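You operate a simulated robot arm through the tools that you are given. There is no shell and no other tool. Be economical: measure what you need, move in short steps, check, and stop when the job is done.

Carry out the task below with a simulated robot arm. There is one attempt and no reset: what you move stays moved.

TASK
Open the fittings drawer, fetch the stir bar and set it inside and shut the drawer again. Take the glass dish on the bench top above the pads drawer and put it away on the black mat. Open the grey door, put the drip cup on the lower shelf of the steel shelving away on the top shelf of the grey cupboard, then shut the door. Put one of the pipette stands from the bench at the vial reader on the lower shelf of the steel shelving. Take the pink cartridge on the bench top above the pads drawer and put it away on the shelf under the gas panel. Take the pale red vial on the bench top above the lids drawer and put it away on the bench top beside the near oven. Put the medium beaker from the bench top above the lids drawer on the bench top above the tape drawer. Put two of the pads from the top of the black table on the upper shelf of the steel shelving. Put the pale green vial on the bench top beside the beige pump away on the bench top beside the near oven. Any order will do. Set down upright: drip cup, pipette stand, pale red vial, medium beaker, pale green vial.

It is judged by the outcome, as a careful person would: the job done as asked, and still so three seconds after it is handed in. It fails if anything else is knocked over, pushed out of place, dropped, spilled or broken. A push-on lid holds only when it is set on centred and level and pressed home; a screw cap is set on level and turned clockwise until tight.

THE ROBOT
A 7-joint arm with a two-finger parallel gripper on a trunk, on a base that drives. Base frame: it is fixed to the floor where the robot stands at the start and does not move with it; the origin is under the middle of the robot, x ahead of it, y to its left, z up; the surface under the hand at the start is at about z = 0.755. Units: m, degrees, N and s.
With the tool pointing down near the work surface it reaches from about 0.26 to 0.6 m from the robot's upright axis, wherever it stands. Its first joint turns from -166.0 to 166.0 degrees. Places, roughly: bench top above the tape drawer [-3.2, -1.4, 0.8]; bench top beside the near oven [3.3, -3.1, 0.8]; black mat (16x34 cm) [0.22, -5.5, 0.76]; drip cup [-4.75, 0.25, 0.5]; fittings drawer [0.5, 0.1, 0.4]; fittings drawer inside [0.6, 0.2, 0.4]; glass dish (13x13x5 cm) [-0.3, 1.3, 0.8]; grey door [3.6, -7.5, 0.5]; lower shelf of the steel shelving [-4.4, -0.1, 0.6]; medium beaker [-1, 3, 0.75]; pad (6x6x3 cm) [-2.7, 3.7, 0.8]; pale green vial [2, -8, 0.75]; pale red vial [-1, 2.75, 0.75]; pink cartridge (4x4x15 cm) [0.5, 0.2, 0.8]; pipette stand (6x6x8 cm) [-2.2, -2.1, 0.8]; shelf under the gas panel (13x35 cm) [5.66, -5.72, 0.78]; stir bar (4x2x2 cm) [0, 0.8, 0.8]; top shelf of the grey cupboard [3.7, -7.7, 0.5]; upper shelf of the steel shelving [-4.4, -0.1, 1]. Payload 3.4 kg.
The TCP is the grasp point between the finger pads, 0.03 m short of the fingertips. In the tool frame z runs along the fingers and y along their closing line. The gripper opens to 0.094 m. The fingers are 0.028 m wide and 0.01 m thick; the gripper's body (0.05 by 0.096 m) begins 0.055 m behind the TCP.
Orientation is told as [roll, pitch, yaw] about the base's x, y, z axes, in that order, counted from this pose: with the fingers straight down and closing along the base's y, the tool's x points along the base's -x, its y along +y and its z along -z.

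THE INTERFACE
- The arm moves only by the tool drive_tool. Its argument "deltas" is a list of rows, each a list of 6 numbers: the shift along the base's x, y, z in units of 25 mm (1.0 is 25 mm), then the turn, a rotation vector about the base's x, y, z in units of 8 degrees (1.0 is 8 degrees). In form: [[dx, dy, dz, wx, wy, wz], ...]. A call has 1 to 10 rows; each row shifts and turns the commanded pose from where the row before left it. "hand" is the opening, from 0 (shut) to 1 (fully open), set as the call begins (left out, the last holds). A call with a number of a shift or a turn outside -1 to 1 is refused whole. Rows are played at 5 a second. More than 0.05 m and 8.6 degrees between two rows, or a gripper value outside its range, and nothing of the call is played. A pose out of reach is approached as far as the arm can. The call stops where the force on the tool passes 40 N (or 10 N more than at its start, if that is more) or the arm is blocked; 0.2 s more then pass. The fingers move at their own pace (about 0.072 m/s each) and stop on an object; they squeeze with about 35 N. The grip force told is the motor's: it shows also when the fingers shut on nothing. Time passes only in rows, and 0.2 s behind the last, so rows that do not move let the fingers close. It gives the time, the measured TCP pose, the force on the tool (base axes), the opening and the grip force at its end, in the units of the frame above (readings bear some noise), with the torque about the TCP (base axes, N m) and any sound that the robot's microphone picked up.
- Cameras (640 x 400 px; columns grow to the right, rows downward): "scene" is now at [-0.0156, 0.1885, 1.4315]; the picture's right is [0.62, -0.79, 0.00], its down [-0.73, -0.58, -0.36] and it looks along [0.28, 0.22, -0.93] (base axes); focal length 274 px, centre (320, 200). "wrist" rides on the gripper at [0.076, 0.014, -0.102] in the tool frame; the picture's right is [-0.18, 0.98, 0.00], its down [-0.75, -0.14, -0.64] and it looks along [-0.63, -0.12, 0.77] (tool axes); focal length 243 px, centre (320, 200). There is no depth. A picture from a camera that has moved, and an enlarged one, comes with that camera's place and axes in the base frame and with its lens.
- capture(camera): a new picture of that camera. No time passes.
- slide_trunk(by): slides the trunk up (or, below 0, down) by that many m; the arm and the scene camera ride with it, the base frame stays. It gives what a move gives, with no picture.
- steer(legs): drives the robot by 1 to 6 legs, each [ahead, left, turn to the left] in m, m and degrees, along the robot's own axes; the way and the turn of a leg run together, so that a leg with both is an arc; at most 1.5 m and 180 degrees a leg. The arm and the cameras ride along, it lands a little off, and it stops where it bumps. It gives what a move gives.
- aim_head(pan, tilt): turns the head with the scene camera to pan (to the left, within 155 degrees either way) and tilt (down, from -29 to 69), counted from straight ahead of the robot. It gives what a move gives.
- enlarge(camera, box): a new picture of the part [left, top, right, bottom] of that camera's present view, enlarged. No time passes.
- sign_off(): hands the job in; it is judged then, once.

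Go step by step. Nothing tells you exact positions but the pictures and the camera data: compare them with the known pose of the tool, close in by small moves and look again before you grip or let go. The budget is 567 turns and 360 pictures, counting those below and the enlarged ones. Unless the task says otherwise, let go and move clear before handing in, and close with one line.

The tools are called after "Call:" by a JSON object that holds its "name" and its "arguments". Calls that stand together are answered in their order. drive_tool: Moves the arm, as the interface text tells. Its arguments: {"type":"object","properties":{"deltas":{"type":"array","items":{"type":"array","items":{"type":"number"}}},"hand":{"type":"number"}},"required":["deltas"]} The other tools are called the same way: slide_trunk (by) slides the trunk up or down; steer (legs) drives the base; aim_head (pan, tilt) turns the head that bears the scene camera; capture (camera) takes a picture; enlarge (camera, box) takes an enlarged picture of a part of a camera's view; sign_off () hands the job in.

At the start:

```text
t: 0.0
eef_pos: [0.3023, 0.154, 1.0014]
tool_rot: [0.0, -0.1, 0.1]
contact_force: [0.1, -0.6, 0.1]
wrist_torque: [0.0, 0.01, 0.02]
gripper_width: 0.0939
gripper_force: 0.1
trunk travel left (down, up): [-0.125, 0.261]
robot x, y, heading: [-0.0, -0.0007, -0.1]
head pan, tilt: [38.3, 68.8]
```

scene: 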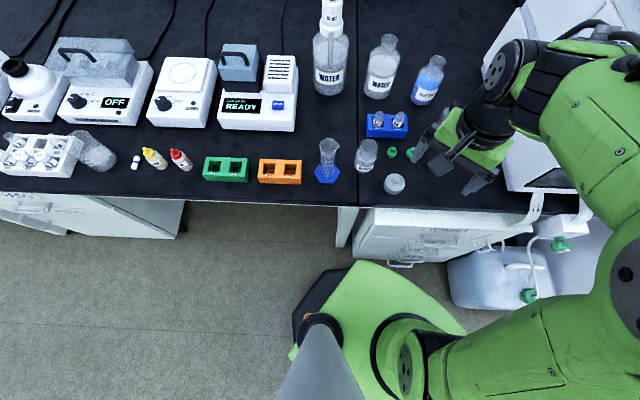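
wrist: 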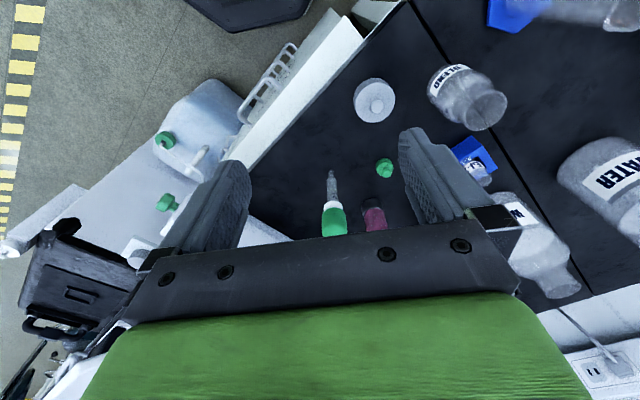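

I'm looking at a bench that runs diagonally in front of the robot, with the stir bar probably the small white capsule at left. First I'll look around the room to learn its layout.

Call:
{"name": "enlarge", "arguments": {"camera": "scene", "box": [0, 100, 240, 250]}}

Call:
{"name": "aim_head", "arguments": {"pan": 0, "tilt": 10}}

Call:
{"name": "capture", "arguments": {"camera": "scene"}}

Call:
{"name": "aim_head", "arguments": {"pan": -75, "tilt": 10}}

Call:
{"name": "capture", "arguments": {"camera": "scene"}}

Call:
{"name": "aim_head", "arguments": {"pan": -150, "tilt": 10}}

Call:
{"name": "capture", "arguments": {"camera": "scene"}}

Call:
{"name": "aim_head", "arguments": {"pan": 140, "tilt": 10}}

Call:
{"name": "capture", "arguments": {"camera": "scene"}}

Call:
{"name": "aim_head", "arguments": {"pan": 75, "tilt": 20}}

Call:
{"name": "capture", "arguments": {"camera": "scene"}}

```text
2.67 times, centred on (120, 175) of scene
camera zoom: at [-0.0156, 0.1885, 1.4315], right [0.62, -0.79, 0.0], down [-0.73, -0.58, -0.36], along [0.28, 0.22, -0.93], focal length 730 px, centre (853, 267)
```

zoom: 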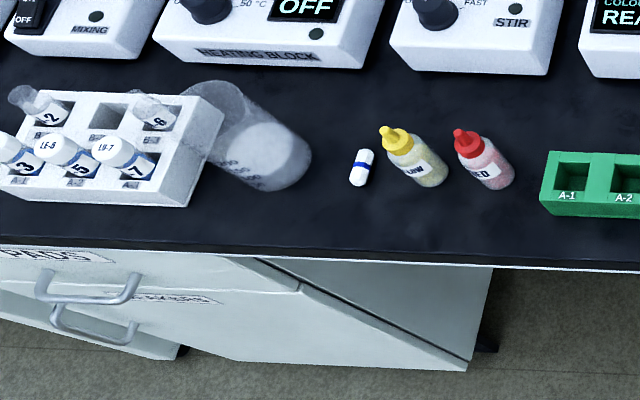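

```text
t: 1.3
eef_pos: [0.3016, 0.1544, 1.0013]
tool_rot: [0.0, -0.1, 0.0]
contact_force: [0.2, -0.6, -0.4]
wrist_torque: [0.03, 0.0, 0.0]
gripper_width: 0.0939
gripper_force: 0.1
trunk travel left (down, up): [-0.125, 0.261]
robot x, y, heading: [-0.0016, 0.0001, -0.1]
head pan, tilt: [0.0, 10.0]
```

```text
356 pictures are left
camera scene: at [0.0335, 0.154, 1.5153], right [0.0, -1.0, 0.0], down [-0.17, 0.0, -0.98], along [0.98, 0.0, -0.17], focal length 274 px, centre (320, 200)
```

scene: 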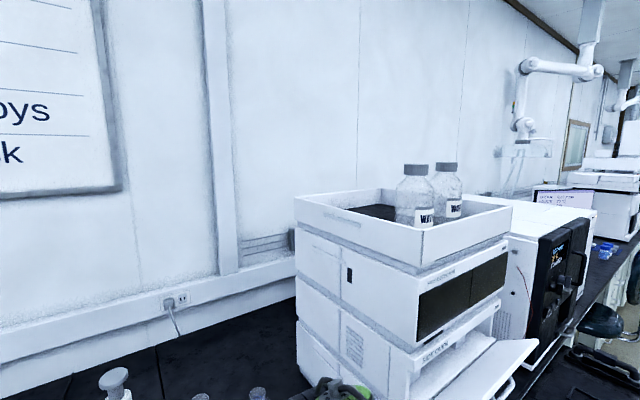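

```text
t: 2.8
eef_pos: [0.3011, 0.1532, 1.0034]
tool_rot: [0.0, 0.0, -0.1]
contact_force: [0.2, -0.1, -0.7]
wrist_torque: [0.02, 0.0, 0.03]
gripper_width: 0.0939
gripper_force: 0.0
trunk travel left (down, up): [-0.125, 0.261]
robot x, y, heading: [-0.001, 0.0006, 0.2]
head pan, tilt: [-75.0, 10.0]
```

```text
355 pictures are left
camera scene: at [-0.0354, 0.0641, 1.5154], right [-0.97, -0.26, 0.0], down [-0.05, 0.17, -0.98], along [0.26, -0.95, -0.17], focal length 274 px, centre (320, 200)
```

scene: 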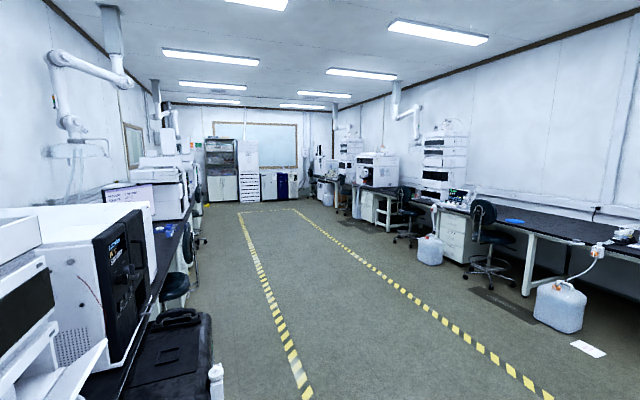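

```text
t: 4.2
eef_pos: [0.3015, 0.1533, 1.002]
tool_rot: [0.0, 0.0, 0.0]
contact_force: [-0.2, -0.4, -0.5]
wrist_torque: [-0.02, 0.0, 0.0]
gripper_width: 0.0941
gripper_force: 0.0
trunk travel left (down, up): [-0.125, 0.261]
robot x, y, heading: [-0.0022, -0.0002, -0.0]
head pan, tilt: [-150.0, 10.0]
```

```text
354 pictures are left
camera scene: at [-0.14, 0.1073, 1.5154], right [-0.5, 0.87, 0.0], down [0.15, 0.09, -0.98], along [-0.85, -0.49, -0.17], focal length 274 px, centre (320, 200)
```

scene: 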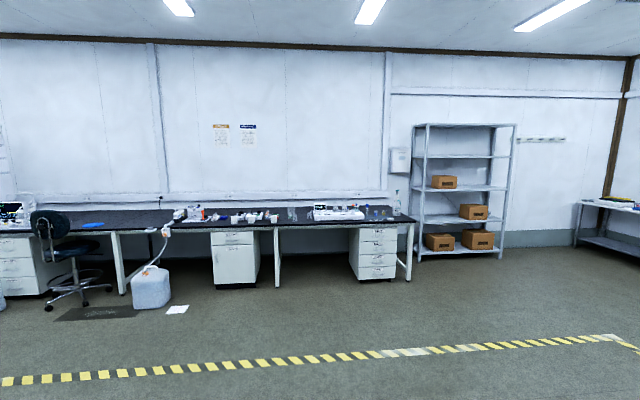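

```text
t: 8.2
eef_pos: [0.3027, 0.1544, 1.0016]
tool_rot: [0.0, 0.0, -0.1]
contact_force: [0.4, 0.8, -0.2]
wrist_torque: [0.0, -0.04, -0.02]
gripper_width: 0.0943
gripper_force: 0.0
trunk travel left (down, up): [-0.125, 0.261]
robot x, y, heading: [0.0001, -0.001, -0.1]
head pan, tilt: [140.0, 10.0]
```

```text
353 pictures are left
camera scene: at [-0.1307, 0.2137, 1.5154], right [0.64, 0.77, 0.0], down [0.13, -0.11, -0.98], along [-0.75, 0.63, -0.17], focal length 274 px, centre (320, 200)
```

scene: 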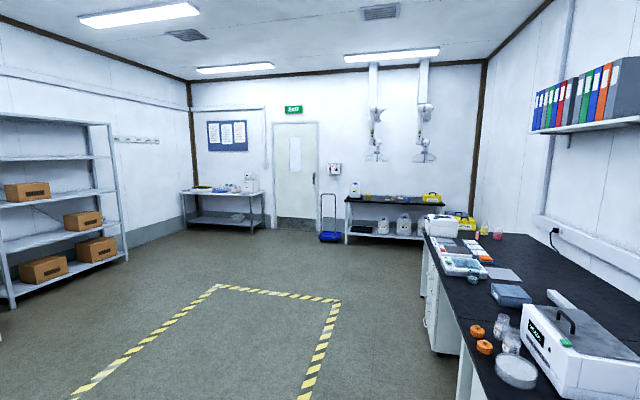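

```text
t: 9.6
eef_pos: [0.3012, 0.1543, 1.0027]
tool_rot: [0.1, 0.0, 0.0]
contact_force: [-0.3, 0.4, -0.9]
wrist_torque: [0.03, 0.03, 0.0]
gripper_width: 0.0941
gripper_force: 0.1
trunk travel left (down, up): [-0.125, 0.261]
robot x, y, heading: [-0.002, -0.0011, -0.1]
head pan, tilt: [75.0, 20.0]
```

```text
352 pictures are left
camera scene: at [-0.0355, 0.2439, 1.4991], right [0.97, -0.26, 0.0], down [-0.09, -0.33, -0.94], along [0.24, 0.91, -0.34], focal length 274 px, centre (320, 200)
```

scene: 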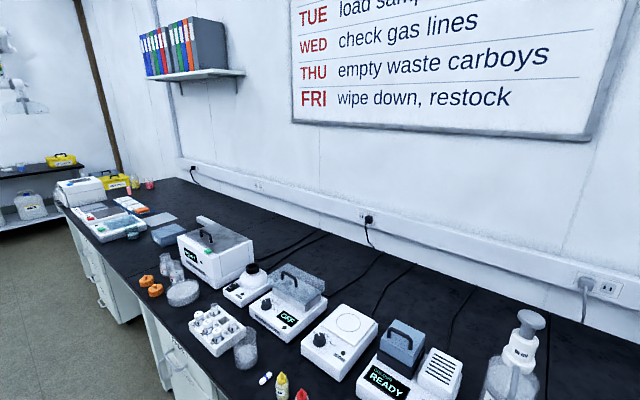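

The room's long axis runs roughly along (0.585, -0.81), and the near bench is on its +v side, with v = (0.81, 0.585). I'll back away from the bench, face it and find the fittings drawer's handle.

Call:
{"name": "steer", "arguments": {"legs": [[-0.4, -0.29, 0], [0, 0, 36]]}}

Call:
{"name": "aim_head", "arguments": {"pan": 0, "tilt": 40}}

Call:
{"name": "capture", "arguments": {"camera": "scene"}}

```text
t: 14.2
eef_pos: [-0.25, 0.0103, 1.0027]
tool_rot: [-0.1, 0.1, 36.4]
contact_force: [-1.3, 0.1, 0.5]
wrist_torque: [0.0, -0.01, -0.04]
gripper_width: 0.0941
gripper_force: 0.0
trunk travel left (down, up): [-0.125, 0.261]
robot x, y, heading: [-0.3992, -0.2912, 36.2]
head pan, tilt: [75.0, 20.0]
```

```text
t: 15.7
eef_pos: [-0.2492, 0.0104, 1.0024]
tool_rot: [-0.1, 0.0, 36.5]
contact_force: [-0.3, 0.5, -0.2]
wrist_torque: [0.0, 0.03, 0.02]
gripper_width: 0.0943
gripper_force: 0.1
trunk travel left (down, up): [-0.125, 0.261]
robot x, y, heading: [-0.4022, -0.2917, 36.3]
head pan, tilt: [0.0, 40.0]
```

```text
351 pictures are left
camera scene: at [-0.471, -0.1531, 1.4677], right [0.59, -0.8, 0.0], down [-0.52, -0.38, -0.77], along [0.62, 0.46, -0.64], focal length 274 px, centre (320, 200)
```

scene: 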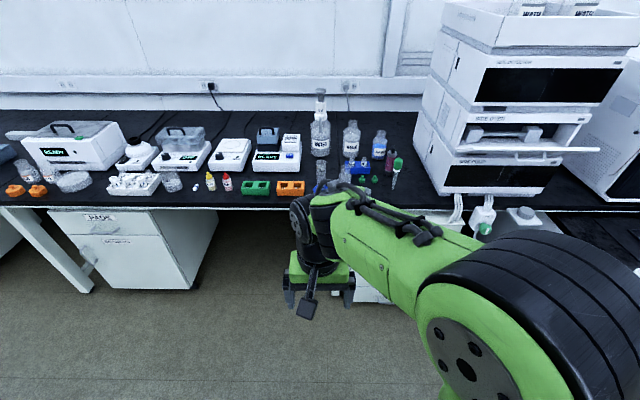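

The arm hides the drawers below the bench. I'll shift left and look at them from there.

Call:
{"name": "steer", "arguments": {"legs": [[0, 0.55, 0]]}}

Call:
{"name": "aim_head", "arguments": {"pan": -30, "tilt": 35}}

Call:
{"name": "capture", "arguments": {"camera": "scene"}}

```text
t: 18.8
eef_pos: [-0.5717, 0.4496, 1.0016]
tool_rot: [0.0, -0.1, 36.3]
contact_force: [-0.1, 1.2, -0.5]
wrist_torque: [0.0, 0.01, 0.01]
gripper_width: 0.094
gripper_force: 0.1
trunk travel left (down, up): [-0.125, 0.261]
robot x, y, heading: [-0.7256, 0.143, 36.4]
head pan, tilt: [0.0, 40.0]
```

```text
t: 19.8
eef_pos: [-0.5718, 0.4474, 1.0029]
tool_rot: [0.0, 0.0, 36.3]
contact_force: [0.7, 0.4, 0.2]
wrist_torque: [-0.04, 0.02, 0.0]
gripper_width: 0.0938
gripper_force: 0.1
trunk travel left (down, up): [-0.125, 0.261]
robot x, y, heading: [-0.7206, 0.1469, 36.3]
head pan, tilt: [-30.0, 35.0]
```

```text
350 pictures are left
camera scene: at [-0.7742, 0.2447, 1.4752], right [0.11, -0.99, 0.0], down [-0.57, -0.06, -0.82], along [0.81, 0.09, -0.57], focal length 274 px, centre (320, 200)
```

scene: 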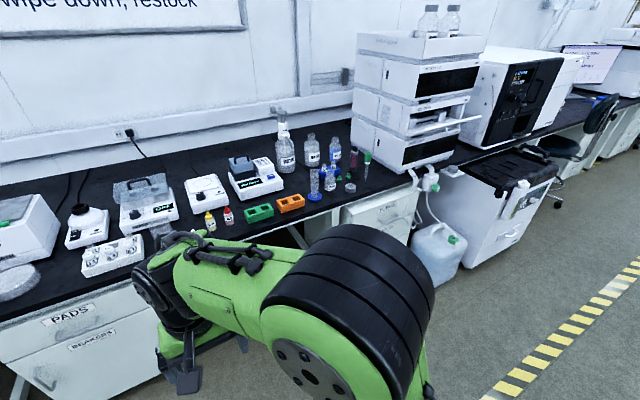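

Call:
{"name": "steer", "arguments": {"legs": [[0, 0, -80]]}}

Call:
{"name": "aim_head", "arguments": {"pan": 45, "tilt": 38}}

Call:
{"name": "capture", "arguments": {"camera": "scene"}}

```text
t: 23.6
eef_pos: [-0.4008, 0.0482, 1.0037]
tool_rot: [0.0, -0.1, -43.7]
contact_force: [-0.1, -0.3, -0.1]
wrist_torque: [-0.01, 0.03, -0.03]
gripper_width: 0.0939
gripper_force: 0.1
trunk travel left (down, up): [-0.125, 0.261]
robot x, y, heading: [-0.7235, 0.1449, -43.8]
head pan, tilt: [-30.0, 35.0]
```

```text
t: 25.1
eef_pos: [-0.3994, 0.0482, 1.0029]
tool_rot: [0.0, 0.0, -43.7]
contact_force: [0.0, 0.2, -0.6]
wrist_torque: [-0.02, 0.01, 0.0]
gripper_width: 0.094
gripper_force: 0.0
trunk travel left (down, up): [-0.125, 0.261]
robot x, y, heading: [-0.7228, 0.1439, -43.5]
head pan, tilt: [45.0, 38.0]
```

```text
349 pictures are left
camera scene: at [-0.5755, 0.301, 1.4706], right [0.02, -1.0, 0.0], down [-0.62, -0.01, -0.79], along [0.79, 0.02, -0.62], focal length 274 px, centre (320, 200)
```

scene: 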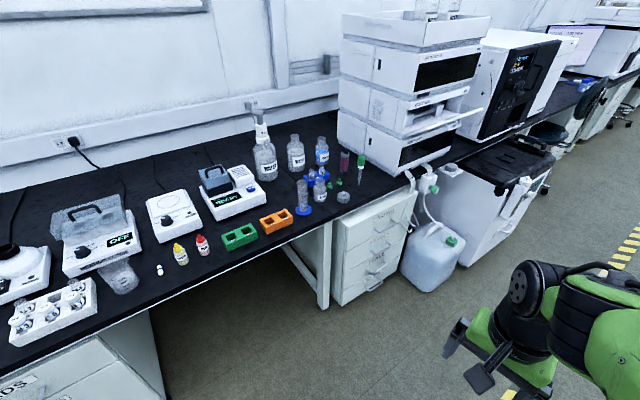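

Call:
{"name": "enlarge", "arguments": {"camera": "scene", "box": [280, 140, 440, 310]}}

Call:
{"name": "enlarge", "arguments": {"camera": "scene", "box": [0, 220, 240, 340]}}

```text
2.35 times, centred on (360, 225) of scene
camera zoom: at [-0.5755, 0.301, 1.4706], right [0.02, -1.0, 0.0], down [-0.62, -0.01, -0.79], along [0.79, 0.02, -0.62], focal length 644 px, centre (226, 141)
```

zoom: 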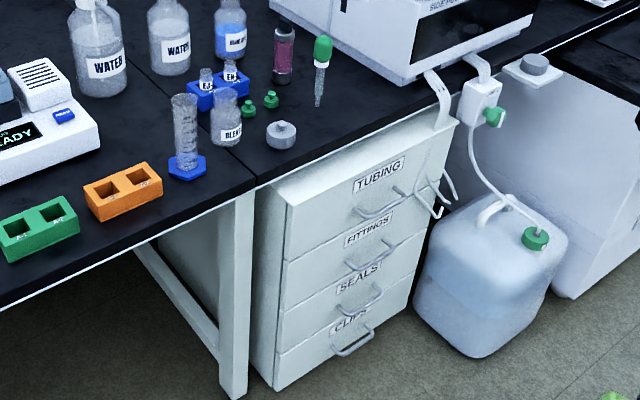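

```text
2.67 times, centred on (120, 280) of scene
camera zoom: at [-0.5755, 0.301, 1.4706], right [0.02, -1.0, 0.0], down [-0.62, -0.01, -0.79], along [0.79, 0.02, -0.62], focal length 730 px, centre (853, -13)
```

zoom: 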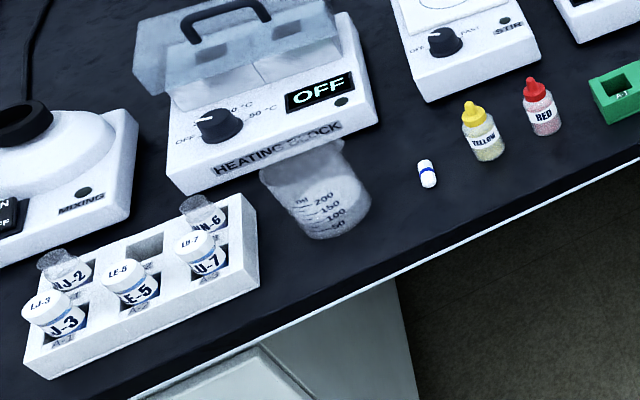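

The fittings drawer is the second from the top in the cabinet by the carboy, with its handle at about (0.38, 0.01, 0.41). I'll move the base in front of it with heading near 0.

Call:
{"name": "steer", "arguments": {"legs": [[0, 0, 43.5], [0.62, -0.48, 0]]}}

Call:
{"name": "aim_head", "arguments": {"pan": 36, "tilt": 60}}

Call:
{"name": "capture", "arguments": {"camera": "scene"}}

```text
t: 31.3
eef_pos: [0.196, -0.1926, 1.0028]
tool_rot: [-0.1, 0.0, -1.4]
contact_force: [0.4, -0.2, 1.0]
wrist_torque: [-0.01, -0.01, -0.05]
gripper_width: 0.0939
gripper_force: 0.2
trunk travel left (down, up): [-0.125, 0.261]
robot x, y, heading: [-0.1087, -0.3376, -1.3]
head pan, tilt: [45.0, 38.0]
```

```text
t: 32.1
eef_pos: [0.1942, -0.1922, 1.0026]
tool_rot: [0.0, -0.1, -1.4]
contact_force: [-0.1, 0.0, 0.2]
wrist_torque: [-0.01, 0.01, -0.01]
gripper_width: 0.094
gripper_force: 0.1
trunk travel left (down, up): [-0.125, 0.261]
robot x, y, heading: [-0.1075, -0.3395, -1.3]
head pan, tilt: [36.0, 60.0]
```

```text
346 pictures are left
camera scene: at [-0.111, -0.1455, 1.441], right [0.57, -0.82, 0.0], down [-0.71, -0.49, -0.5], along [0.41, 0.28, -0.87], focal length 274 px, centre (320, 200)
```

scene: 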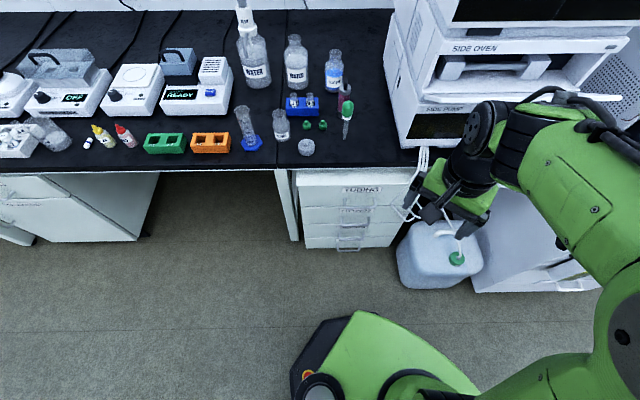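

Call:
{"name": "enlarge", "arguments": {"camera": "scene", "box": [270, 160, 430, 260]}}

```text
4.00 times, centred on (350, 210) of scene
camera zoom: at [-0.111, -0.1455, 1.441], right [0.57, -0.82, 0.0], down [-0.71, -0.49, -0.5], along [0.41, 0.28, -0.87], focal length 1095 px, centre (200, 160)
```

zoom: 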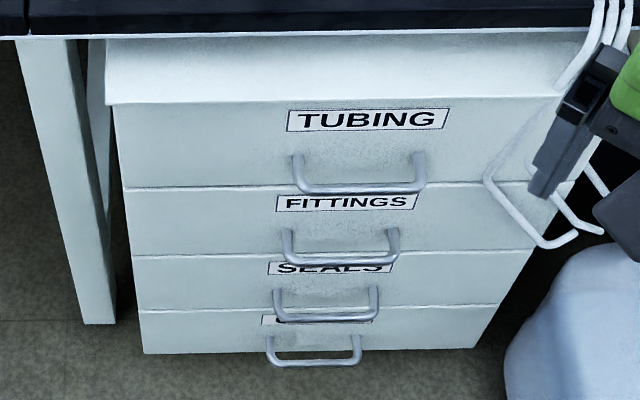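

The fittings handle is at about (0.38, 0.01, 0.39). I'll lower the trunk, yaw the tool to the bench normal and tilt it level.

Call:
{"name": "slide_trunk", "arguments": {"by": -0.125}}

Call:
{"name": "drive_tool", "arguments": {"deltas": [[0, 0, 0, 0, 0, -0.934], [0, 0, 0, 0, 0, -0.934], [0, 0, 0, 0, 0, -0.934], [0, 0, 0, 0, 0, -0.934], [0, 0, 0, 0, 0, -0.934], [0, 0, 0, 0, 0, -0.934], [0, 0, 0, 0, 0, -0.934]], "hand": 1}}

Call:
{"name": "drive_tool", "arguments": {"deltas": [[0.42, 0.31, 0, 0.555, -0.756, 0], [0.42, 0.31, 0, 0.555, -0.756, 0], [0.42, 0.31, 0, 0.555, -0.756, 0], [0.42, 0.31, 0, 0.555, -0.756, 0], [0.42, 0.31, 0, 0.555, -0.756, 0], [0.42, 0.31, 0, 0.555, -0.756, 0]]}}

Call:
{"name": "drive_tool", "arguments": {"deltas": [[0.42, 0.31, 0, 0.555, -0.756, 0], [0.42, 0.31, 0, 0.555, -0.756, 0], [0.42, 0.31, 0, 0.555, -0.756, 0], [0.42, 0.31, 0, 0.555, -0.756, 0], [0.42, 0.31, 0, 0.555, -0.756, 0], [0.42, 0.31, 0, 0.555, -0.756, 0]]}}

```text
t: 33.7
eef_pos: [0.1946, -0.1931, 0.8786]
tool_rot: [0.0, 0.0, -1.4]
contact_force: [-0.1, 0.4, 0.5]
wrist_torque: [0.0, 0.01, 0.0]
gripper_width: 0.0941
gripper_force: 0.0
trunk travel left (down, up): [0.0, 0.386]
robot x, y, heading: [-0.1143, -0.3378, -1.4]
head pan, tilt: [36.0, 60.0]
```

```text
t: 35.3
eef_pos: [0.1957, -0.193, 0.8777]
tool_rot: [0.0, 0.0, -53.8]
contact_force: [0.0, -0.9, -0.8]
wrist_torque: [-0.02, -0.02, -0.03]
gripper_width: 0.0938
gripper_force: 0.0
trunk travel left (down, up): [0.0, 0.386]
robot x, y, heading: [-0.1111, -0.3382, -1.3]
head pan, tilt: [36.0, 60.0]
```

```text
t: 36.7
eef_pos: [0.2586, -0.1449, 0.8763]
tool_rot: [45.0, 0.1, -53.7]
contact_force: [-0.7, 0.6, 0.4]
wrist_torque: [0.03, 0.0, 0.04]
gripper_width: 0.0938
gripper_force: 0.0
trunk travel left (down, up): [0.0, 0.386]
robot x, y, heading: [-0.1109, -0.3375, -1.6]
head pan, tilt: [36.0, 60.0]
```

```text
t: 38.1
eef_pos: [0.3091, -0.0987, 0.8687]
tool_rot: [83.6, -0.3, -52.7]
contact_force: [-1.3, 0.2, 0.3]
wrist_torque: [0.02, 0.04, 0.0]
gripper_width: 0.094
gripper_force: 0.1
out of reach, approached as far as the arm can: row 6
trunk travel left (down, up): [0.0, 0.386]
robot x, y, heading: [-0.1082, -0.337, -1.6]
head pan, tilt: [36.0, 60.0]
```

Call:
{"name": "drive_tool", "arguments": {"deltas": [[-0.15, 0.1, -1, 0, 0, 0], [-0.15, 0.1, -1, 0, 0, 0], [-0.15, 0.1, -1, 0, 0, 0], [-0.15, 0.1, -1, 0, 0, 0], [-0.15, 0.1, -1, 0, 0, 0], [-0.15, 0.1, -1, 0, 0, 0], [-0.15, 0.1, -1, 0, 0, 0], [-0.15, 0.1, -1, 0, 0, 0]]}}

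Call:
{"name": "capture", "arguments": {"camera": "scene"}}

Call:
{"name": "capture", "arguments": {"camera": "wrist"}}

```text
t: 39.9
eef_pos: [0.2718, -0.0662, 0.7102]
tool_rot: [83.5, -0.4, -52.6]
contact_force: [-0.8, 0.4, -0.6]
wrist_torque: [-0.04, 0.01, -0.01]
gripper_width: 0.094
gripper_force: 0.2
out of reach, approached as far as the arm can: row 3, 4, 5
trunk travel left (down, up): [0.0, 0.386]
robot x, y, heading: [-0.1104, -0.334, -1.3]
head pan, tilt: [36.0, 60.0]
```

```text
344 pictures are left
camera scene: at [-0.111, -0.1456, 1.3162], right [0.57, -0.82, 0.0], down [-0.71, -0.49, -0.5], along [0.41, 0.28, -0.87], focal length 274 px, centre (320, 200)
```

scene: 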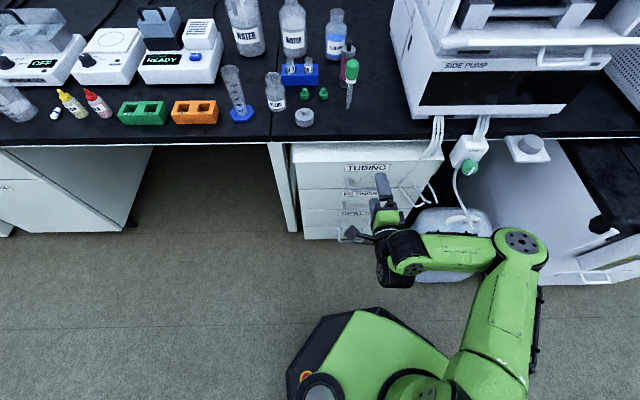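

```text
343 pictures are left
camera wrist: at [0.1459, -0.0677, 0.736], right [0.2, -0.07, 0.98], down [-0.06, -1.0, -0.06], along [0.98, -0.05, -0.2], focal length 243 px, centre (320, 200)
```

wrist: 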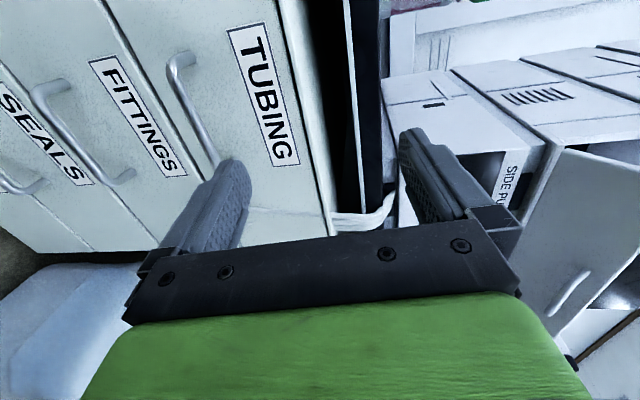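

Call:
{"name": "drive_tool", "arguments": {"deltas": [[0, 0, -1, 0, 0, 0], [0, 0, -1, 0, 0, 0], [0, 0, -1, 0, 0, 0], [0, 0, -1, 0, 0, 0], [0, 0, -1, 0, 0, 0], [0, 0, -1, 0, 0, 0], [0, 0, -1, 0, 0, 0], [0, 0, -1, 0, 0, 0], [0, 0, -1, 0, 0, 0], [0, 0, -1, 0, 0, 0]]}}

Call:
{"name": "capture", "arguments": {"camera": "wrist"}}

```text
t: 42.1
eef_pos: [0.2732, -0.0653, 0.4612]
tool_rot: [83.5, -0.4, -52.5]
contact_force: [-0.2, -0.1, -0.3]
wrist_torque: [-0.03, 0.02, 0.0]
gripper_width: 0.094
gripper_force: 0.0
trunk travel left (down, up): [0.0, 0.386]
robot x, y, heading: [-0.1076, -0.338, -1.4]
head pan, tilt: [36.0, 60.0]
```

```text
342 pictures are left
camera wrist: at [0.1466, -0.0672, 0.4858], right [0.19, -0.07, 0.98], down [-0.06, -1.0, -0.06], along [0.98, -0.05, -0.2], focal length 243 px, centre (320, 200)
```

wrist: 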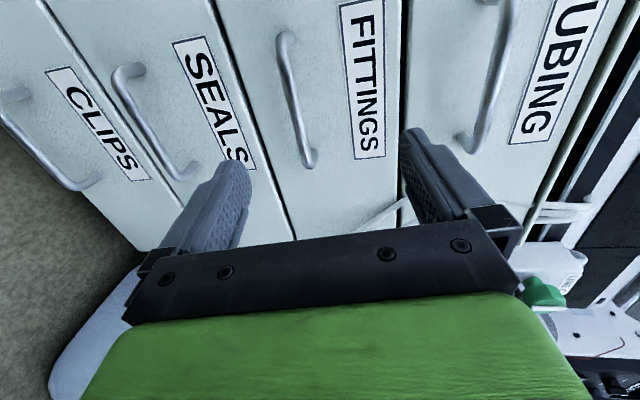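

Call:
{"name": "drive_tool", "arguments": {"deltas": [[0, 0, -0.92, 0, 0, 0], [0, 0, -0.92, 0, 0, 0], [0.806, 0.592, 0, 0, 0, 0], [0.806, 0.592, 0, 0, 0, 0], [0.806, 0.592, 0, 0, 0, 0], [0.806, 0.592, 0, 0, 0, 0]]}}

Call:
{"name": "capture", "arguments": {"camera": "wrist"}}

```text
t: 43.5
eef_pos: [0.3468, -0.0109, 0.4309]
tool_rot: [83.4, -0.3, -52.5]
contact_force: [-0.5, 0.3, 0.3]
wrist_torque: [0.03, -0.03, -0.01]
gripper_width: 0.094
gripper_force: 0.0
out of reach, approached as far as the arm can: row 2, 4, 5, 6
trunk travel left (down, up): [0.0, 0.386]
robot x, y, heading: [-0.1103, -0.339, -1.4]
head pan, tilt: [36.0, 60.0]
```

```text
341 pictures are left
camera wrist: at [0.2209, -0.0121, 0.4556], right [0.2, -0.07, 0.98], down [-0.06, -1.0, -0.06], along [0.98, -0.05, -0.2], focal length 243 px, centre (320, 200)
```

wrist: 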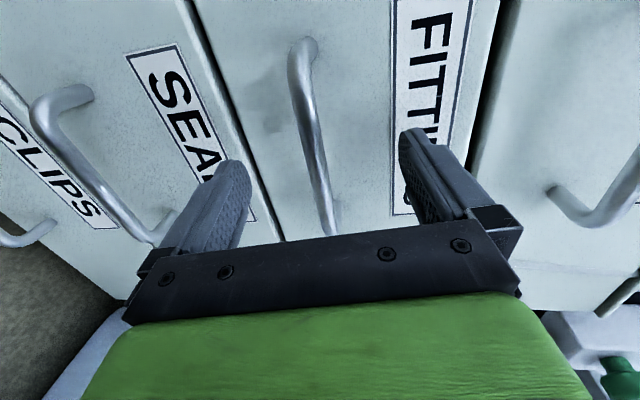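

The bar lies between the fingers, but the arm is at its reach limit. I'll drive the base 4 cm closer along the bench normal.

Call:
{"name": "steer", "arguments": {"legs": [[0.034, 0.026, 0]]}}

Call:
{"name": "capture", "arguments": {"camera": "wrist"}}

```text
t: 44.3
eef_pos: [0.3558, -0.0029, 0.4316]
tool_rot: [84.3, -0.4, -52.5]
contact_force: [-12.5, -8.1, 8.6]
wrist_torque: [0.55, -0.93, -0.16]
gripper_width: 0.094
gripper_force: 0.0
trunk travel left (down, up): [0.0, 0.386]
robot x, y, heading: [-0.0978, -0.3306, -1.5]
head pan, tilt: [36.0, 60.0]
stopped in leg 1: the force on the tool passed its limit at 122 N (the readings are from after the stop); the commanded pose is now the measured one
```

```text
340 pictures are left
camera wrist: at [0.2303, -0.0053, 0.4553], right [0.18, -0.08, 0.98], down [-0.06, -1.0, -0.07], along [0.98, -0.04, -0.19], focal length 243 px, centre (320, 200)
```

wrist: 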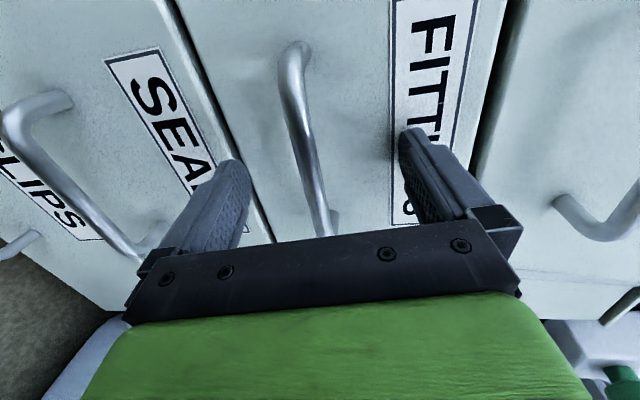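

Call:
{"name": "drive_tool", "arguments": {"deltas": [[-0.2, -0.15, 0, 0, 0, 0], [0, 0, 0, 0, 0, 0], [0, 0, 0, 0, 0, 0], [0, 0, 0, 0, 0, 0], [0, 0, 0, 0, 0, 0]], "hand": 0}}

Call:
{"name": "capture", "arguments": {"camera": "wrist"}}

```text
t: 45.5
eef_pos: [0.3518, -0.008, 0.4287]
tool_rot: [83.8, -0.4, -52.5]
contact_force: [-2.0, -0.8, -7.3]
wrist_torque: [0.29, 0.24, 0.01]
gripper_width: 0.0137
gripper_force: 45.2
trunk travel left (down, up): [0.0, 0.386]
robot x, y, heading: [-0.0967, -0.331, -1.3]
head pan, tilt: [36.0, 60.0]
```

```text
339 pictures are left
camera wrist: at [0.2257, -0.0086, 0.4536], right [0.19, -0.08, 0.98], down [-0.06, -1.0, -0.07], along [0.98, -0.05, -0.2], focal length 243 px, centre (320, 200)
```

wrist: 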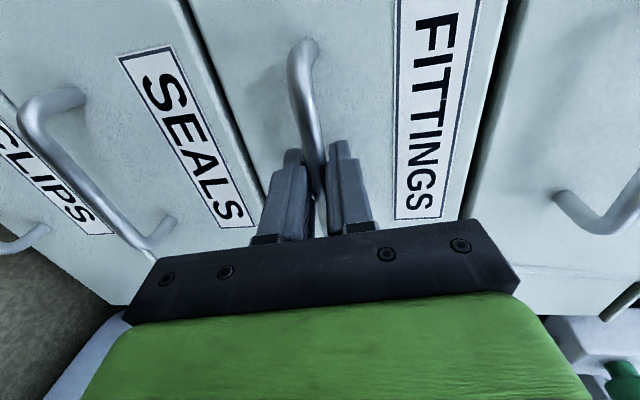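

The handle is gripped. I'll pull the drawer open by backing the base 25 cm along the bench normal.

Call:
{"name": "steer", "arguments": {"legs": [[-0.198, -0.1525, 0]]}}

Call:
{"name": "capture", "arguments": {"camera": "scene"}}

```text
t: 47.2
eef_pos: [0.1641, -0.1414, 0.4293]
tool_rot: [83.8, 0.0, -52.5]
contact_force: [-0.5, -0.6, 0.6]
wrist_torque: [0.08, 0.06, -0.07]
gripper_width: 0.0107
gripper_force: 44.7
trunk travel left (down, up): [0.0, 0.386]
robot x, y, heading: [-0.2843, -0.4649, -1.8]
head pan, tilt: [36.0, 60.0]
stopped in leg 1: the force on the tool passed its limit at 41 N (the readings are from after the stop); the commanded pose is now the measured one
```

```text
338 pictures are left
camera scene: at [-0.2831, -0.2716, 1.3163], right [0.56, -0.83, 0.0], down [-0.72, -0.49, -0.5], along [0.41, 0.28, -0.87], focal length 274 px, centre (320, 200)
```

scene: 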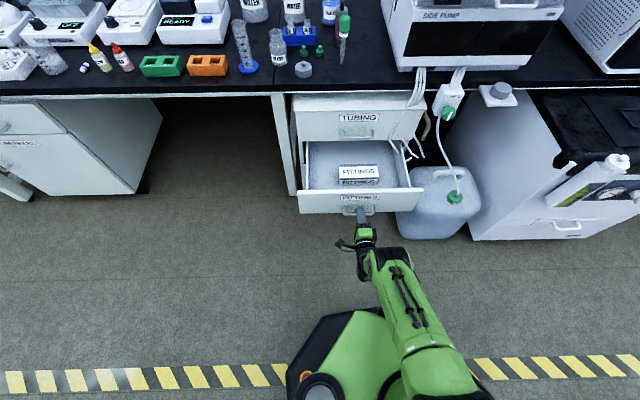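

The drawer is open about 23 cm. I'll release the handle, back off and rise.

Call:
{"name": "drive_tool", "arguments": {"deltas": [[0, 0, 0, 0, 0, 0], [0, 0, 0, 0, 0, 0], [0, 0, 0, 0, 0, 0], [0, 0, 0, 0, 0, 0], [-0.7, -0.52, 0, 0, 0, 0], [-0.7, -0.52, 0, 0, 0, 0], [-0.7, -0.52, 0, 0, 0, 0], [-0.7, -0.52, 0, 0, 0, 0]], "hand": 1}}

Call:
{"name": "enlarge", "arguments": {"camera": "scene", "box": [270, 80, 480, 250]}}

```text
t: 49.0
eef_pos: [0.0946, -0.192, 0.4299]
tool_rot: [84.0, -0.1, -52.5]
contact_force: [0.2, 0.0, 0.6]
wrist_torque: [0.01, -0.01, -0.01]
gripper_width: 0.094
gripper_force: 0.0
trunk travel left (down, up): [0.0, 0.386]
robot x, y, heading: [-0.284, -0.4648, -1.7]
head pan, tilt: [36.0, 60.0]
```

```text
2.35 times, centred on (375, 165) of scene
camera zoom: at [-0.283, -0.2715, 1.3163], right [0.56, -0.83, 0.0], down [-0.72, -0.49, -0.5], along [0.41, 0.28, -0.87], focal length 644 px, centre (191, 282)
```

zoom: 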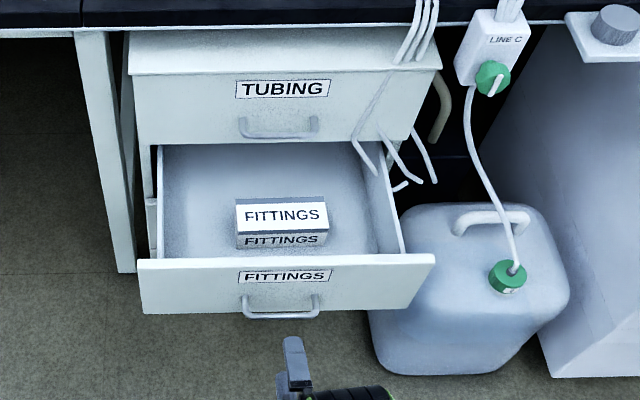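

Call:
{"name": "slide_trunk", "arguments": {"by": 0.3}}

Call:
{"name": "drive_tool", "arguments": {"deltas": [[0, 0, 0.4, -0.562, 0.766, 0], [0, 0, 0.4, -0.562, 0.766, 0], [0, 0, 0.4, -0.562, 0.766, 0], [0, 0, 0.4, -0.562, 0.766, 0], [0, 0, 0.4, -0.562, 0.766, 0], [0, 0, 0.4, -0.562, 0.766, 0]]}}

Call:
{"name": "drive_tool", "arguments": {"deltas": [[0, 0, 0.4, -0.562, 0.766, 0], [0, 0, 0.4, -0.562, 0.766, 0], [0, 0, 0.4, -0.562, 0.766, 0], [0, 0, 0.4, -0.562, 0.766, 0], [0, 0, 0.4, -0.562, 0.766, 0]]}}

```text
t: 52.0
eef_pos: [0.0946, -0.1921, 0.7292]
tool_rot: [83.8, 0.0, -52.4]
contact_force: [0.2, 0.8, 0.0]
wrist_torque: [0.01, 0.0, 0.02]
gripper_width: 0.0943
gripper_force: 0.1
trunk travel left (down, up): [-0.3, 0.086]
robot x, y, heading: [-0.2821, -0.4662, -1.5]
head pan, tilt: [36.0, 60.0]
```

```text
t: 53.4
eef_pos: [0.0929, -0.1953, 0.7879]
tool_rot: [38.0, 1.0, -52.8]
contact_force: [0.5, 0.1, 0.2]
wrist_torque: [-0.01, -0.01, 0.0]
gripper_width: 0.0937
gripper_force: 0.1
trunk travel left (down, up): [-0.3, 0.086]
robot x, y, heading: [-0.2833, -0.4645, -1.7]
head pan, tilt: [36.0, 60.0]
```

```text
t: 54.6
eef_pos: [0.0946, -0.192, 0.8385]
tool_rot: [0.1, 1.2, -53.6]
contact_force: [-0.3, -0.6, -0.4]
wrist_torque: [0.0, -0.01, -0.01]
gripper_width: 0.094
gripper_force: 0.1
trunk travel left (down, up): [-0.3, 0.086]
robot x, y, heading: [-0.2832, -0.4638, -1.5]
head pan, tilt: [36.0, 60.0]
```

Call:
{"name": "drive_tool", "arguments": {"deltas": [[0, 0, 0.5, 0, 0, 1], [0, 0, 0.5, 0, 0, 1], [0, 0, 0.5, 0, 0, 1], [0, 0, 0.5, 0, 0, 1], [0, 0, 0.5, 0, 0, 1], [0, 0, 0.5, 0, 0, 1], [0, 0, 0.5, 0, 0, 1], [0, 0, 0.5, 0, 0, 1], [0, 0, 0.5, 0, 0, 1], [0, 0, 0.5, 0, 0, 1]]}}

Call:
{"name": "steer", "arguments": {"legs": [[-0.546, 0.703, 0], [0.38, 0.295, 0]]}}

Call:
{"name": "capture", "arguments": {"camera": "wrist"}}

Call:
{"name": "capture", "arguments": {"camera": "scene"}}

```text
t: 56.8
eef_pos: [0.0945, -0.1907, 0.964]
tool_rot: [0.3, 1.3, 26.6]
contact_force: [0.1, 0.0, -0.4]
wrist_torque: [0.0, -0.03, 0.0]
gripper_width: 0.094
gripper_force: 0.2
trunk travel left (down, up): [-0.3, 0.086]
robot x, y, heading: [-0.2839, -0.4628, -1.6]
head pan, tilt: [36.0, 60.0]
```

```text
t: 64.0
eef_pos: [-0.0282, 0.8101, 0.9635]
tool_rot: [0.2, 1.3, 25.2]
contact_force: [0.2, 0.3, -0.6]
wrist_torque: [-0.02, 0.0, 0.0]
gripper_width: 0.0937
gripper_force: 0.1
trunk travel left (down, up): [-0.3, 0.086]
robot x, y, heading: [-0.4101, 0.5392, -3.0]
head pan, tilt: [36.0, 60.0]
```

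```text
336 pictures are left
camera wrist: at [-0.1002, 0.7898, 1.0675], right [-0.25, 0.97, 0.0], down [0.76, 0.2, 0.62], along [0.6, 0.16, -0.78], focal length 243 px, centre (320, 200)
```

wrist: 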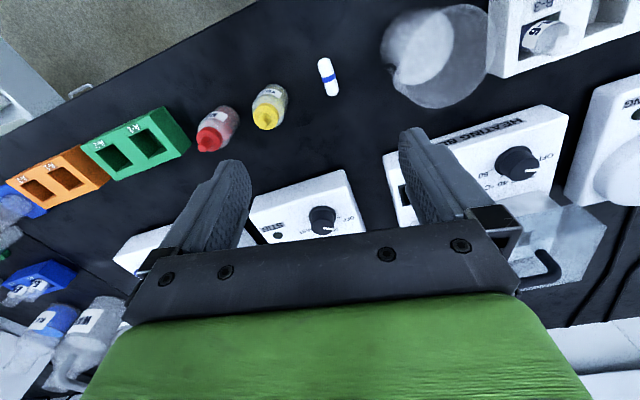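

```text
335 pictures are left
camera scene: at [-0.4064, 0.7377, 1.6152], right [0.55, -0.84, 0.0], down [-0.72, -0.47, -0.5], along [0.42, 0.27, -0.87], focal length 274 px, centre (320, 200)
```

scene: 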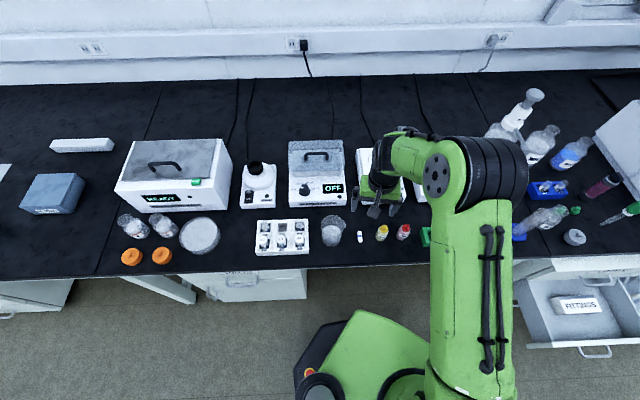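

Call:
{"name": "drive_tool", "arguments": {"deltas": [[-0.3, 0.1, -0.9, 0, 0, 0.3], [-0.3, 0.1, -0.9, 0, 0, 0.3], [0, 0, -0.9, 0, 0, 0], [0, 0, -0.9, 0, 0, 0], [0, 0, -0.9, 0, 0, 0], [0, 0, -0.9, 0, 0, 0]], "hand": 0.5}}

Call:
{"name": "capture", "arguments": {"camera": "wrist"}}

```text
t: 65.4
eef_pos: [-0.042, 0.8166, 0.8275]
tool_rot: [0.2, 1.3, 30.1]
contact_force: [0.4, -0.2, 0.6]
wrist_torque: [0.04, -0.02, -0.01]
gripper_width: 0.0469
gripper_force: 0.0
trunk travel left (down, up): [-0.3, 0.086]
robot x, y, heading: [-0.4101, 0.5427, -3.0]
head pan, tilt: [36.0, 60.0]
```

```text
334 pictures are left
camera wrist: at [-0.1131, 0.7894, 0.9331], right [-0.33, 0.94, 0.0], down [0.74, 0.26, 0.62], along [0.59, 0.21, -0.78], focal length 243 px, centre (320, 200)
```

wrist: 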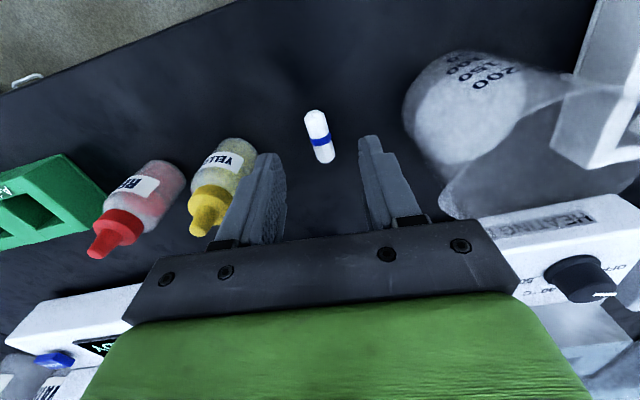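

Call:
{"name": "drive_tool", "arguments": {"deltas": [[0, 0, -0.8, 0, 0, 0.5], [0, 0, -0.8, 0, 0, 0], [0, 0, 0, 0, 0, 0]]}}

Call:
{"name": "drive_tool", "arguments": {"deltas": [[0, 0, 0, 0, 0, 0], [0, 0, 0, 0, 0, 0], [0, 0, 0, 0, 0, 0]], "hand": 0}}

Call:
{"name": "drive_tool", "arguments": {"deltas": [[0, 0, 1, 0, 0, 0], [0, 0, 1, 0, 0, 0], [0, 0, 1, 0, 0, 0], [0, 0, 1, 0, 0, 0], [0, 0, 1, 0, 0, 0], [0, 0, 1, 0, 0, 0]]}}

Call:
{"name": "capture", "arguments": {"camera": "wrist"}}

```text
t: 66.2
eef_pos: [-0.0439, 0.8151, 0.7881]
tool_rot: [0.1, 1.2, 34.1]
contact_force: [0.4, -0.3, 0.5]
wrist_torque: [-0.04, -0.02, 0.01]
gripper_width: 0.0468
gripper_force: 0.0
trunk travel left (down, up): [-0.3, 0.086]
robot x, y, heading: [-0.4108, 0.5464, -2.8]
head pan, tilt: [36.0, 60.0]
```

```text
t: 67.0
eef_pos: [-0.0434, 0.816, 0.7883]
tool_rot: [0.2, 1.3, 34.1]
contact_force: [-0.3, -0.2, 0.6]
wrist_torque: [0.03, -0.04, 0.04]
gripper_width: 0.0127
gripper_force: 35.1
trunk travel left (down, up): [-0.3, 0.086]
robot x, y, heading: [-0.4059, 0.5444, -3.0]
head pan, tilt: [36.0, 60.0]
```

```text
t: 68.4
eef_pos: [-0.0429, 0.8138, 0.9388]
tool_rot: [0.2, 1.3, 34.1]
contact_force: [-0.4, 0.3, -0.5]
wrist_torque: [0.02, 0.0, -0.01]
gripper_width: 0.0126
gripper_force: 35.1
trunk travel left (down, up): [-0.3, 0.086]
robot x, y, heading: [-0.4122, 0.546, -2.7]
head pan, tilt: [36.0, 60.0]
```

```text
333 pictures are left
camera wrist: at [-0.1114, 0.7841, 1.043], right [-0.4, 0.92, 0.0], down [0.72, 0.31, 0.62], along [0.57, 0.25, -0.78], focal length 243 px, centre (320, 200)
```

wrist: 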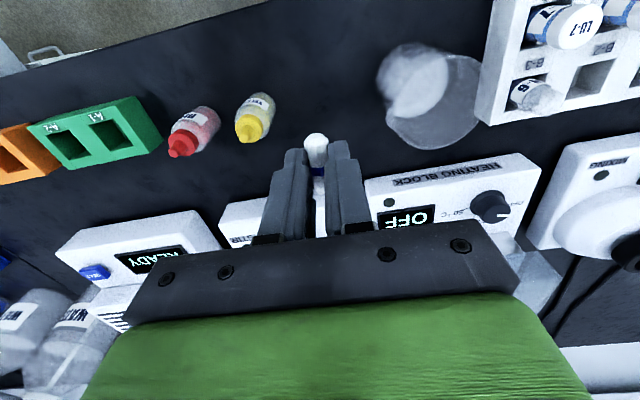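

The stir bar is held. I'll drive back to the open drawer, aiming to drop it left of the FITTINGS box.

Call:
{"name": "steer", "arguments": {"legs": [[-0.203, -0.164, 0], [0.484, -0.598, 0]]}}

Call:
{"name": "capture", "arguments": {"camera": "scene"}}

Call:
{"name": "capture", "arguments": {"camera": "wrist"}}

```text
t: 74.1
eef_pos: [0.1961, 0.0392, 0.938]
tool_rot: [0.2, 1.3, 34.4]
contact_force: [-0.2, 0.5, -0.1]
wrist_torque: [0.02, 0.02, 0.0]
gripper_width: 0.0127
gripper_force: 34.4
trunk travel left (down, up): [-0.3, 0.086]
robot x, y, heading: [-0.1691, -0.2368, -2.5]
head pan, tilt: [36.0, 60.0]
```

```text
332 pictures are left
camera scene: at [-0.1679, -0.0417, 1.6153], right [0.55, -0.83, 0.0], down [-0.72, -0.48, -0.5], along [0.42, 0.28, -0.87], focal length 274 px, centre (320, 200)
```

scene: 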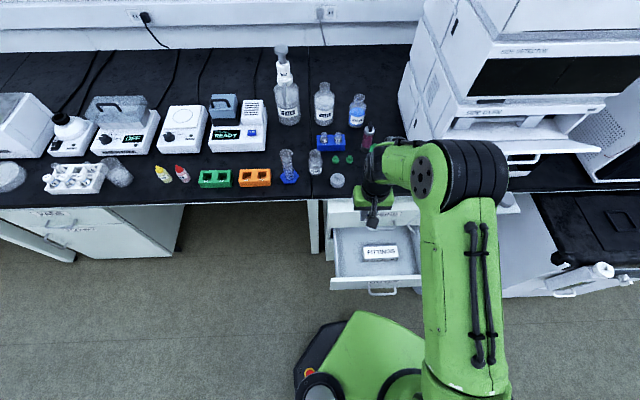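

```text
331 pictures are left
camera wrist: at [0.1279, 0.0075, 1.0426], right [-0.4, 0.91, 0.0], down [0.71, 0.32, 0.62], along [0.57, 0.25, -0.78], focal length 243 px, centre (320, 200)
```

wrist: 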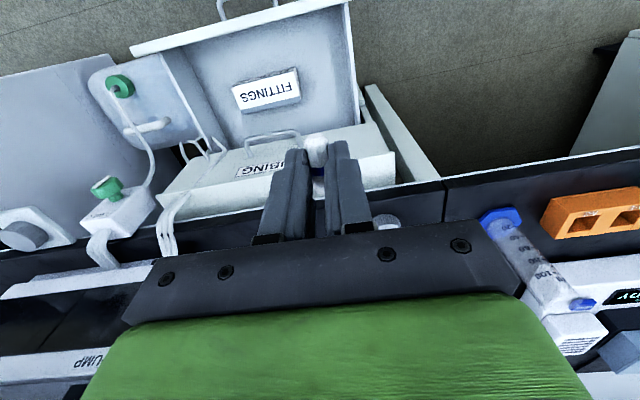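

Call:
{"name": "slide_trunk", "arguments": {"by": -0.3}}

Call:
{"name": "drive_tool", "arguments": {"deltas": [[0.84, -0.13, 0, 0, 0, 0], [0, 0, -1, 0, 0, 0], [0, 0, -1, 0, 0, 0], [0, 0, -1, 0, 0, 0], [0, 0, -1, 0, 0, 0]]}}

Call:
{"name": "capture", "arguments": {"camera": "wrist"}}

Call:
{"name": "capture", "arguments": {"camera": "scene"}}

```text
t: 77.1
eef_pos: [0.1958, 0.0402, 0.6396]
tool_rot: [0.2, 1.3, 34.4]
contact_force: [0.0, 0.5, -0.8]
wrist_torque: [0.03, 0.01, 0.02]
gripper_width: 0.0128
gripper_force: 34.9
trunk travel left (down, up): [0.0, 0.386]
robot x, y, heading: [-0.169, -0.2354, -2.7]
head pan, tilt: [36.0, 60.0]
```

```text
t: 78.3
eef_pos: [0.219, 0.0348, 0.5396]
tool_rot: [0.2, 1.3, 34.5]
contact_force: [0.1, -0.7, 0.5]
wrist_torque: [0.03, -0.01, 0.03]
gripper_width: 0.0129
gripper_force: 34.8
trunk travel left (down, up): [0.0, 0.386]
robot x, y, heading: [-0.172, -0.2359, -2.3]
head pan, tilt: [36.0, 60.0]
```

```text
330 pictures are left
camera wrist: at [0.1493, 0.0046, 0.644], right [-0.4, 0.91, 0.0], down [0.71, 0.32, 0.62], along [0.57, 0.25, -0.78], focal length 243 px, centre (320, 200)
```

wrist: 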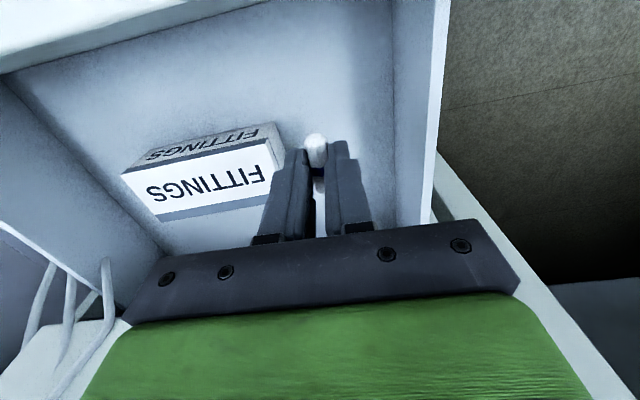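

```text
329 pictures are left
camera scene: at [-0.1682, -0.0412, 1.3162], right [0.55, -0.83, 0.0], down [-0.72, -0.48, -0.5], along [0.42, 0.28, -0.87], focal length 274 px, centre (320, 200)
```

scene: 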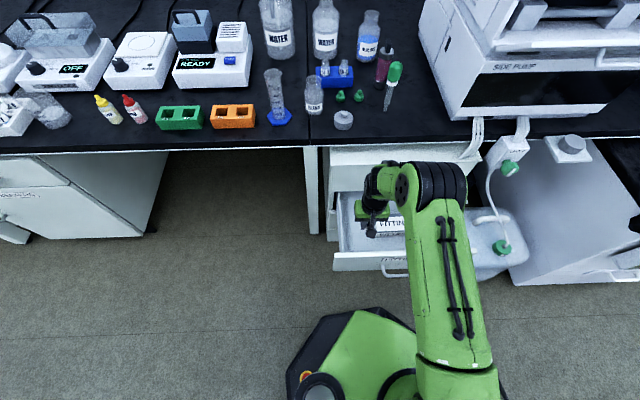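

Call:
{"name": "drive_tool", "arguments": {"deltas": [[-0.36, 0.48, 0, 0, 0, 0], [0, 0, -1, 0, 0, 0], [0, 0, -1, 0, 0, 0], [0, 0, -1, 0, 0, 0], [0, 0, -0.5, 0, 0, 0]]}}

Call:
{"name": "capture", "arguments": {"camera": "wrist"}}

```text
t: 79.5
eef_pos: [0.2091, 0.0498, 0.4508]
tool_rot: [0.2, 1.2, 34.5]
contact_force: [-0.4, 0.4, -0.3]
wrist_torque: [0.01, -0.02, 0.0]
gripper_width: 0.0127
gripper_force: 34.6
trunk travel left (down, up): [0.0, 0.386]
robot x, y, heading: [-0.1715, -0.2352, -2.3]
head pan, tilt: [36.0, 60.0]
```

```text
328 pictures are left
camera wrist: at [0.1399, 0.0179, 0.5552], right [-0.4, 0.91, 0.0], down [0.71, 0.32, 0.63], along [0.57, 0.25, -0.78], focal length 243 px, centre (320, 200)
```

wrist: 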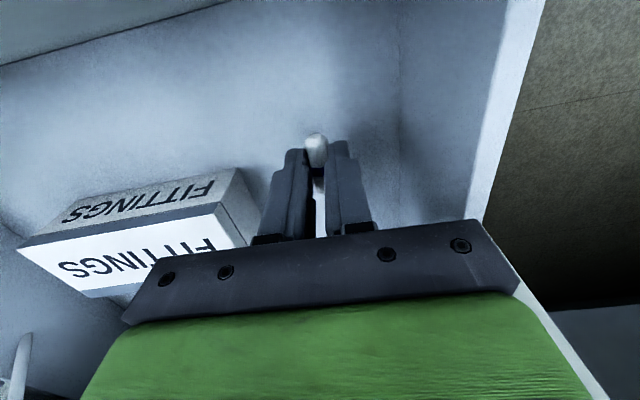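

Call:
{"name": "drive_tool", "arguments": {"deltas": [[0.45, -0.6, 0, 0, 0, 0], [0, 0, -0.3, 0, 0, 0], [0, 0, -0.3, 0, 0, 0]]}}

Call:
{"name": "capture", "arguments": {"camera": "wrist"}}

```text
t: 80.3
eef_pos: [0.2196, 0.0336, 0.4356]
tool_rot: [0.2, 1.3, 34.5]
contact_force: [-0.2, -1.0, 0.6]
wrist_torque: [0.02, 0.01, -0.01]
gripper_width: 0.0127
gripper_force: 35.2
trunk travel left (down, up): [0.0, 0.386]
robot x, y, heading: [-0.1687, -0.2376, -2.1]
head pan, tilt: [36.0, 60.0]
```

```text
327 pictures are left
camera wrist: at [0.1506, 0.002, 0.5407], right [-0.4, 0.91, 0.0], down [0.71, 0.32, 0.62], along [0.57, 0.25, -0.78], focal length 243 px, centre (320, 200)
```

wrist: 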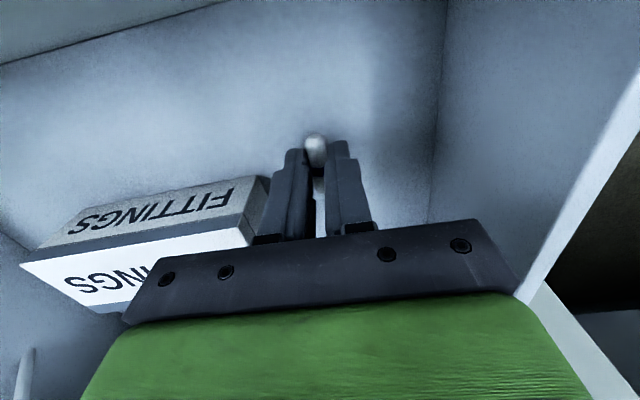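

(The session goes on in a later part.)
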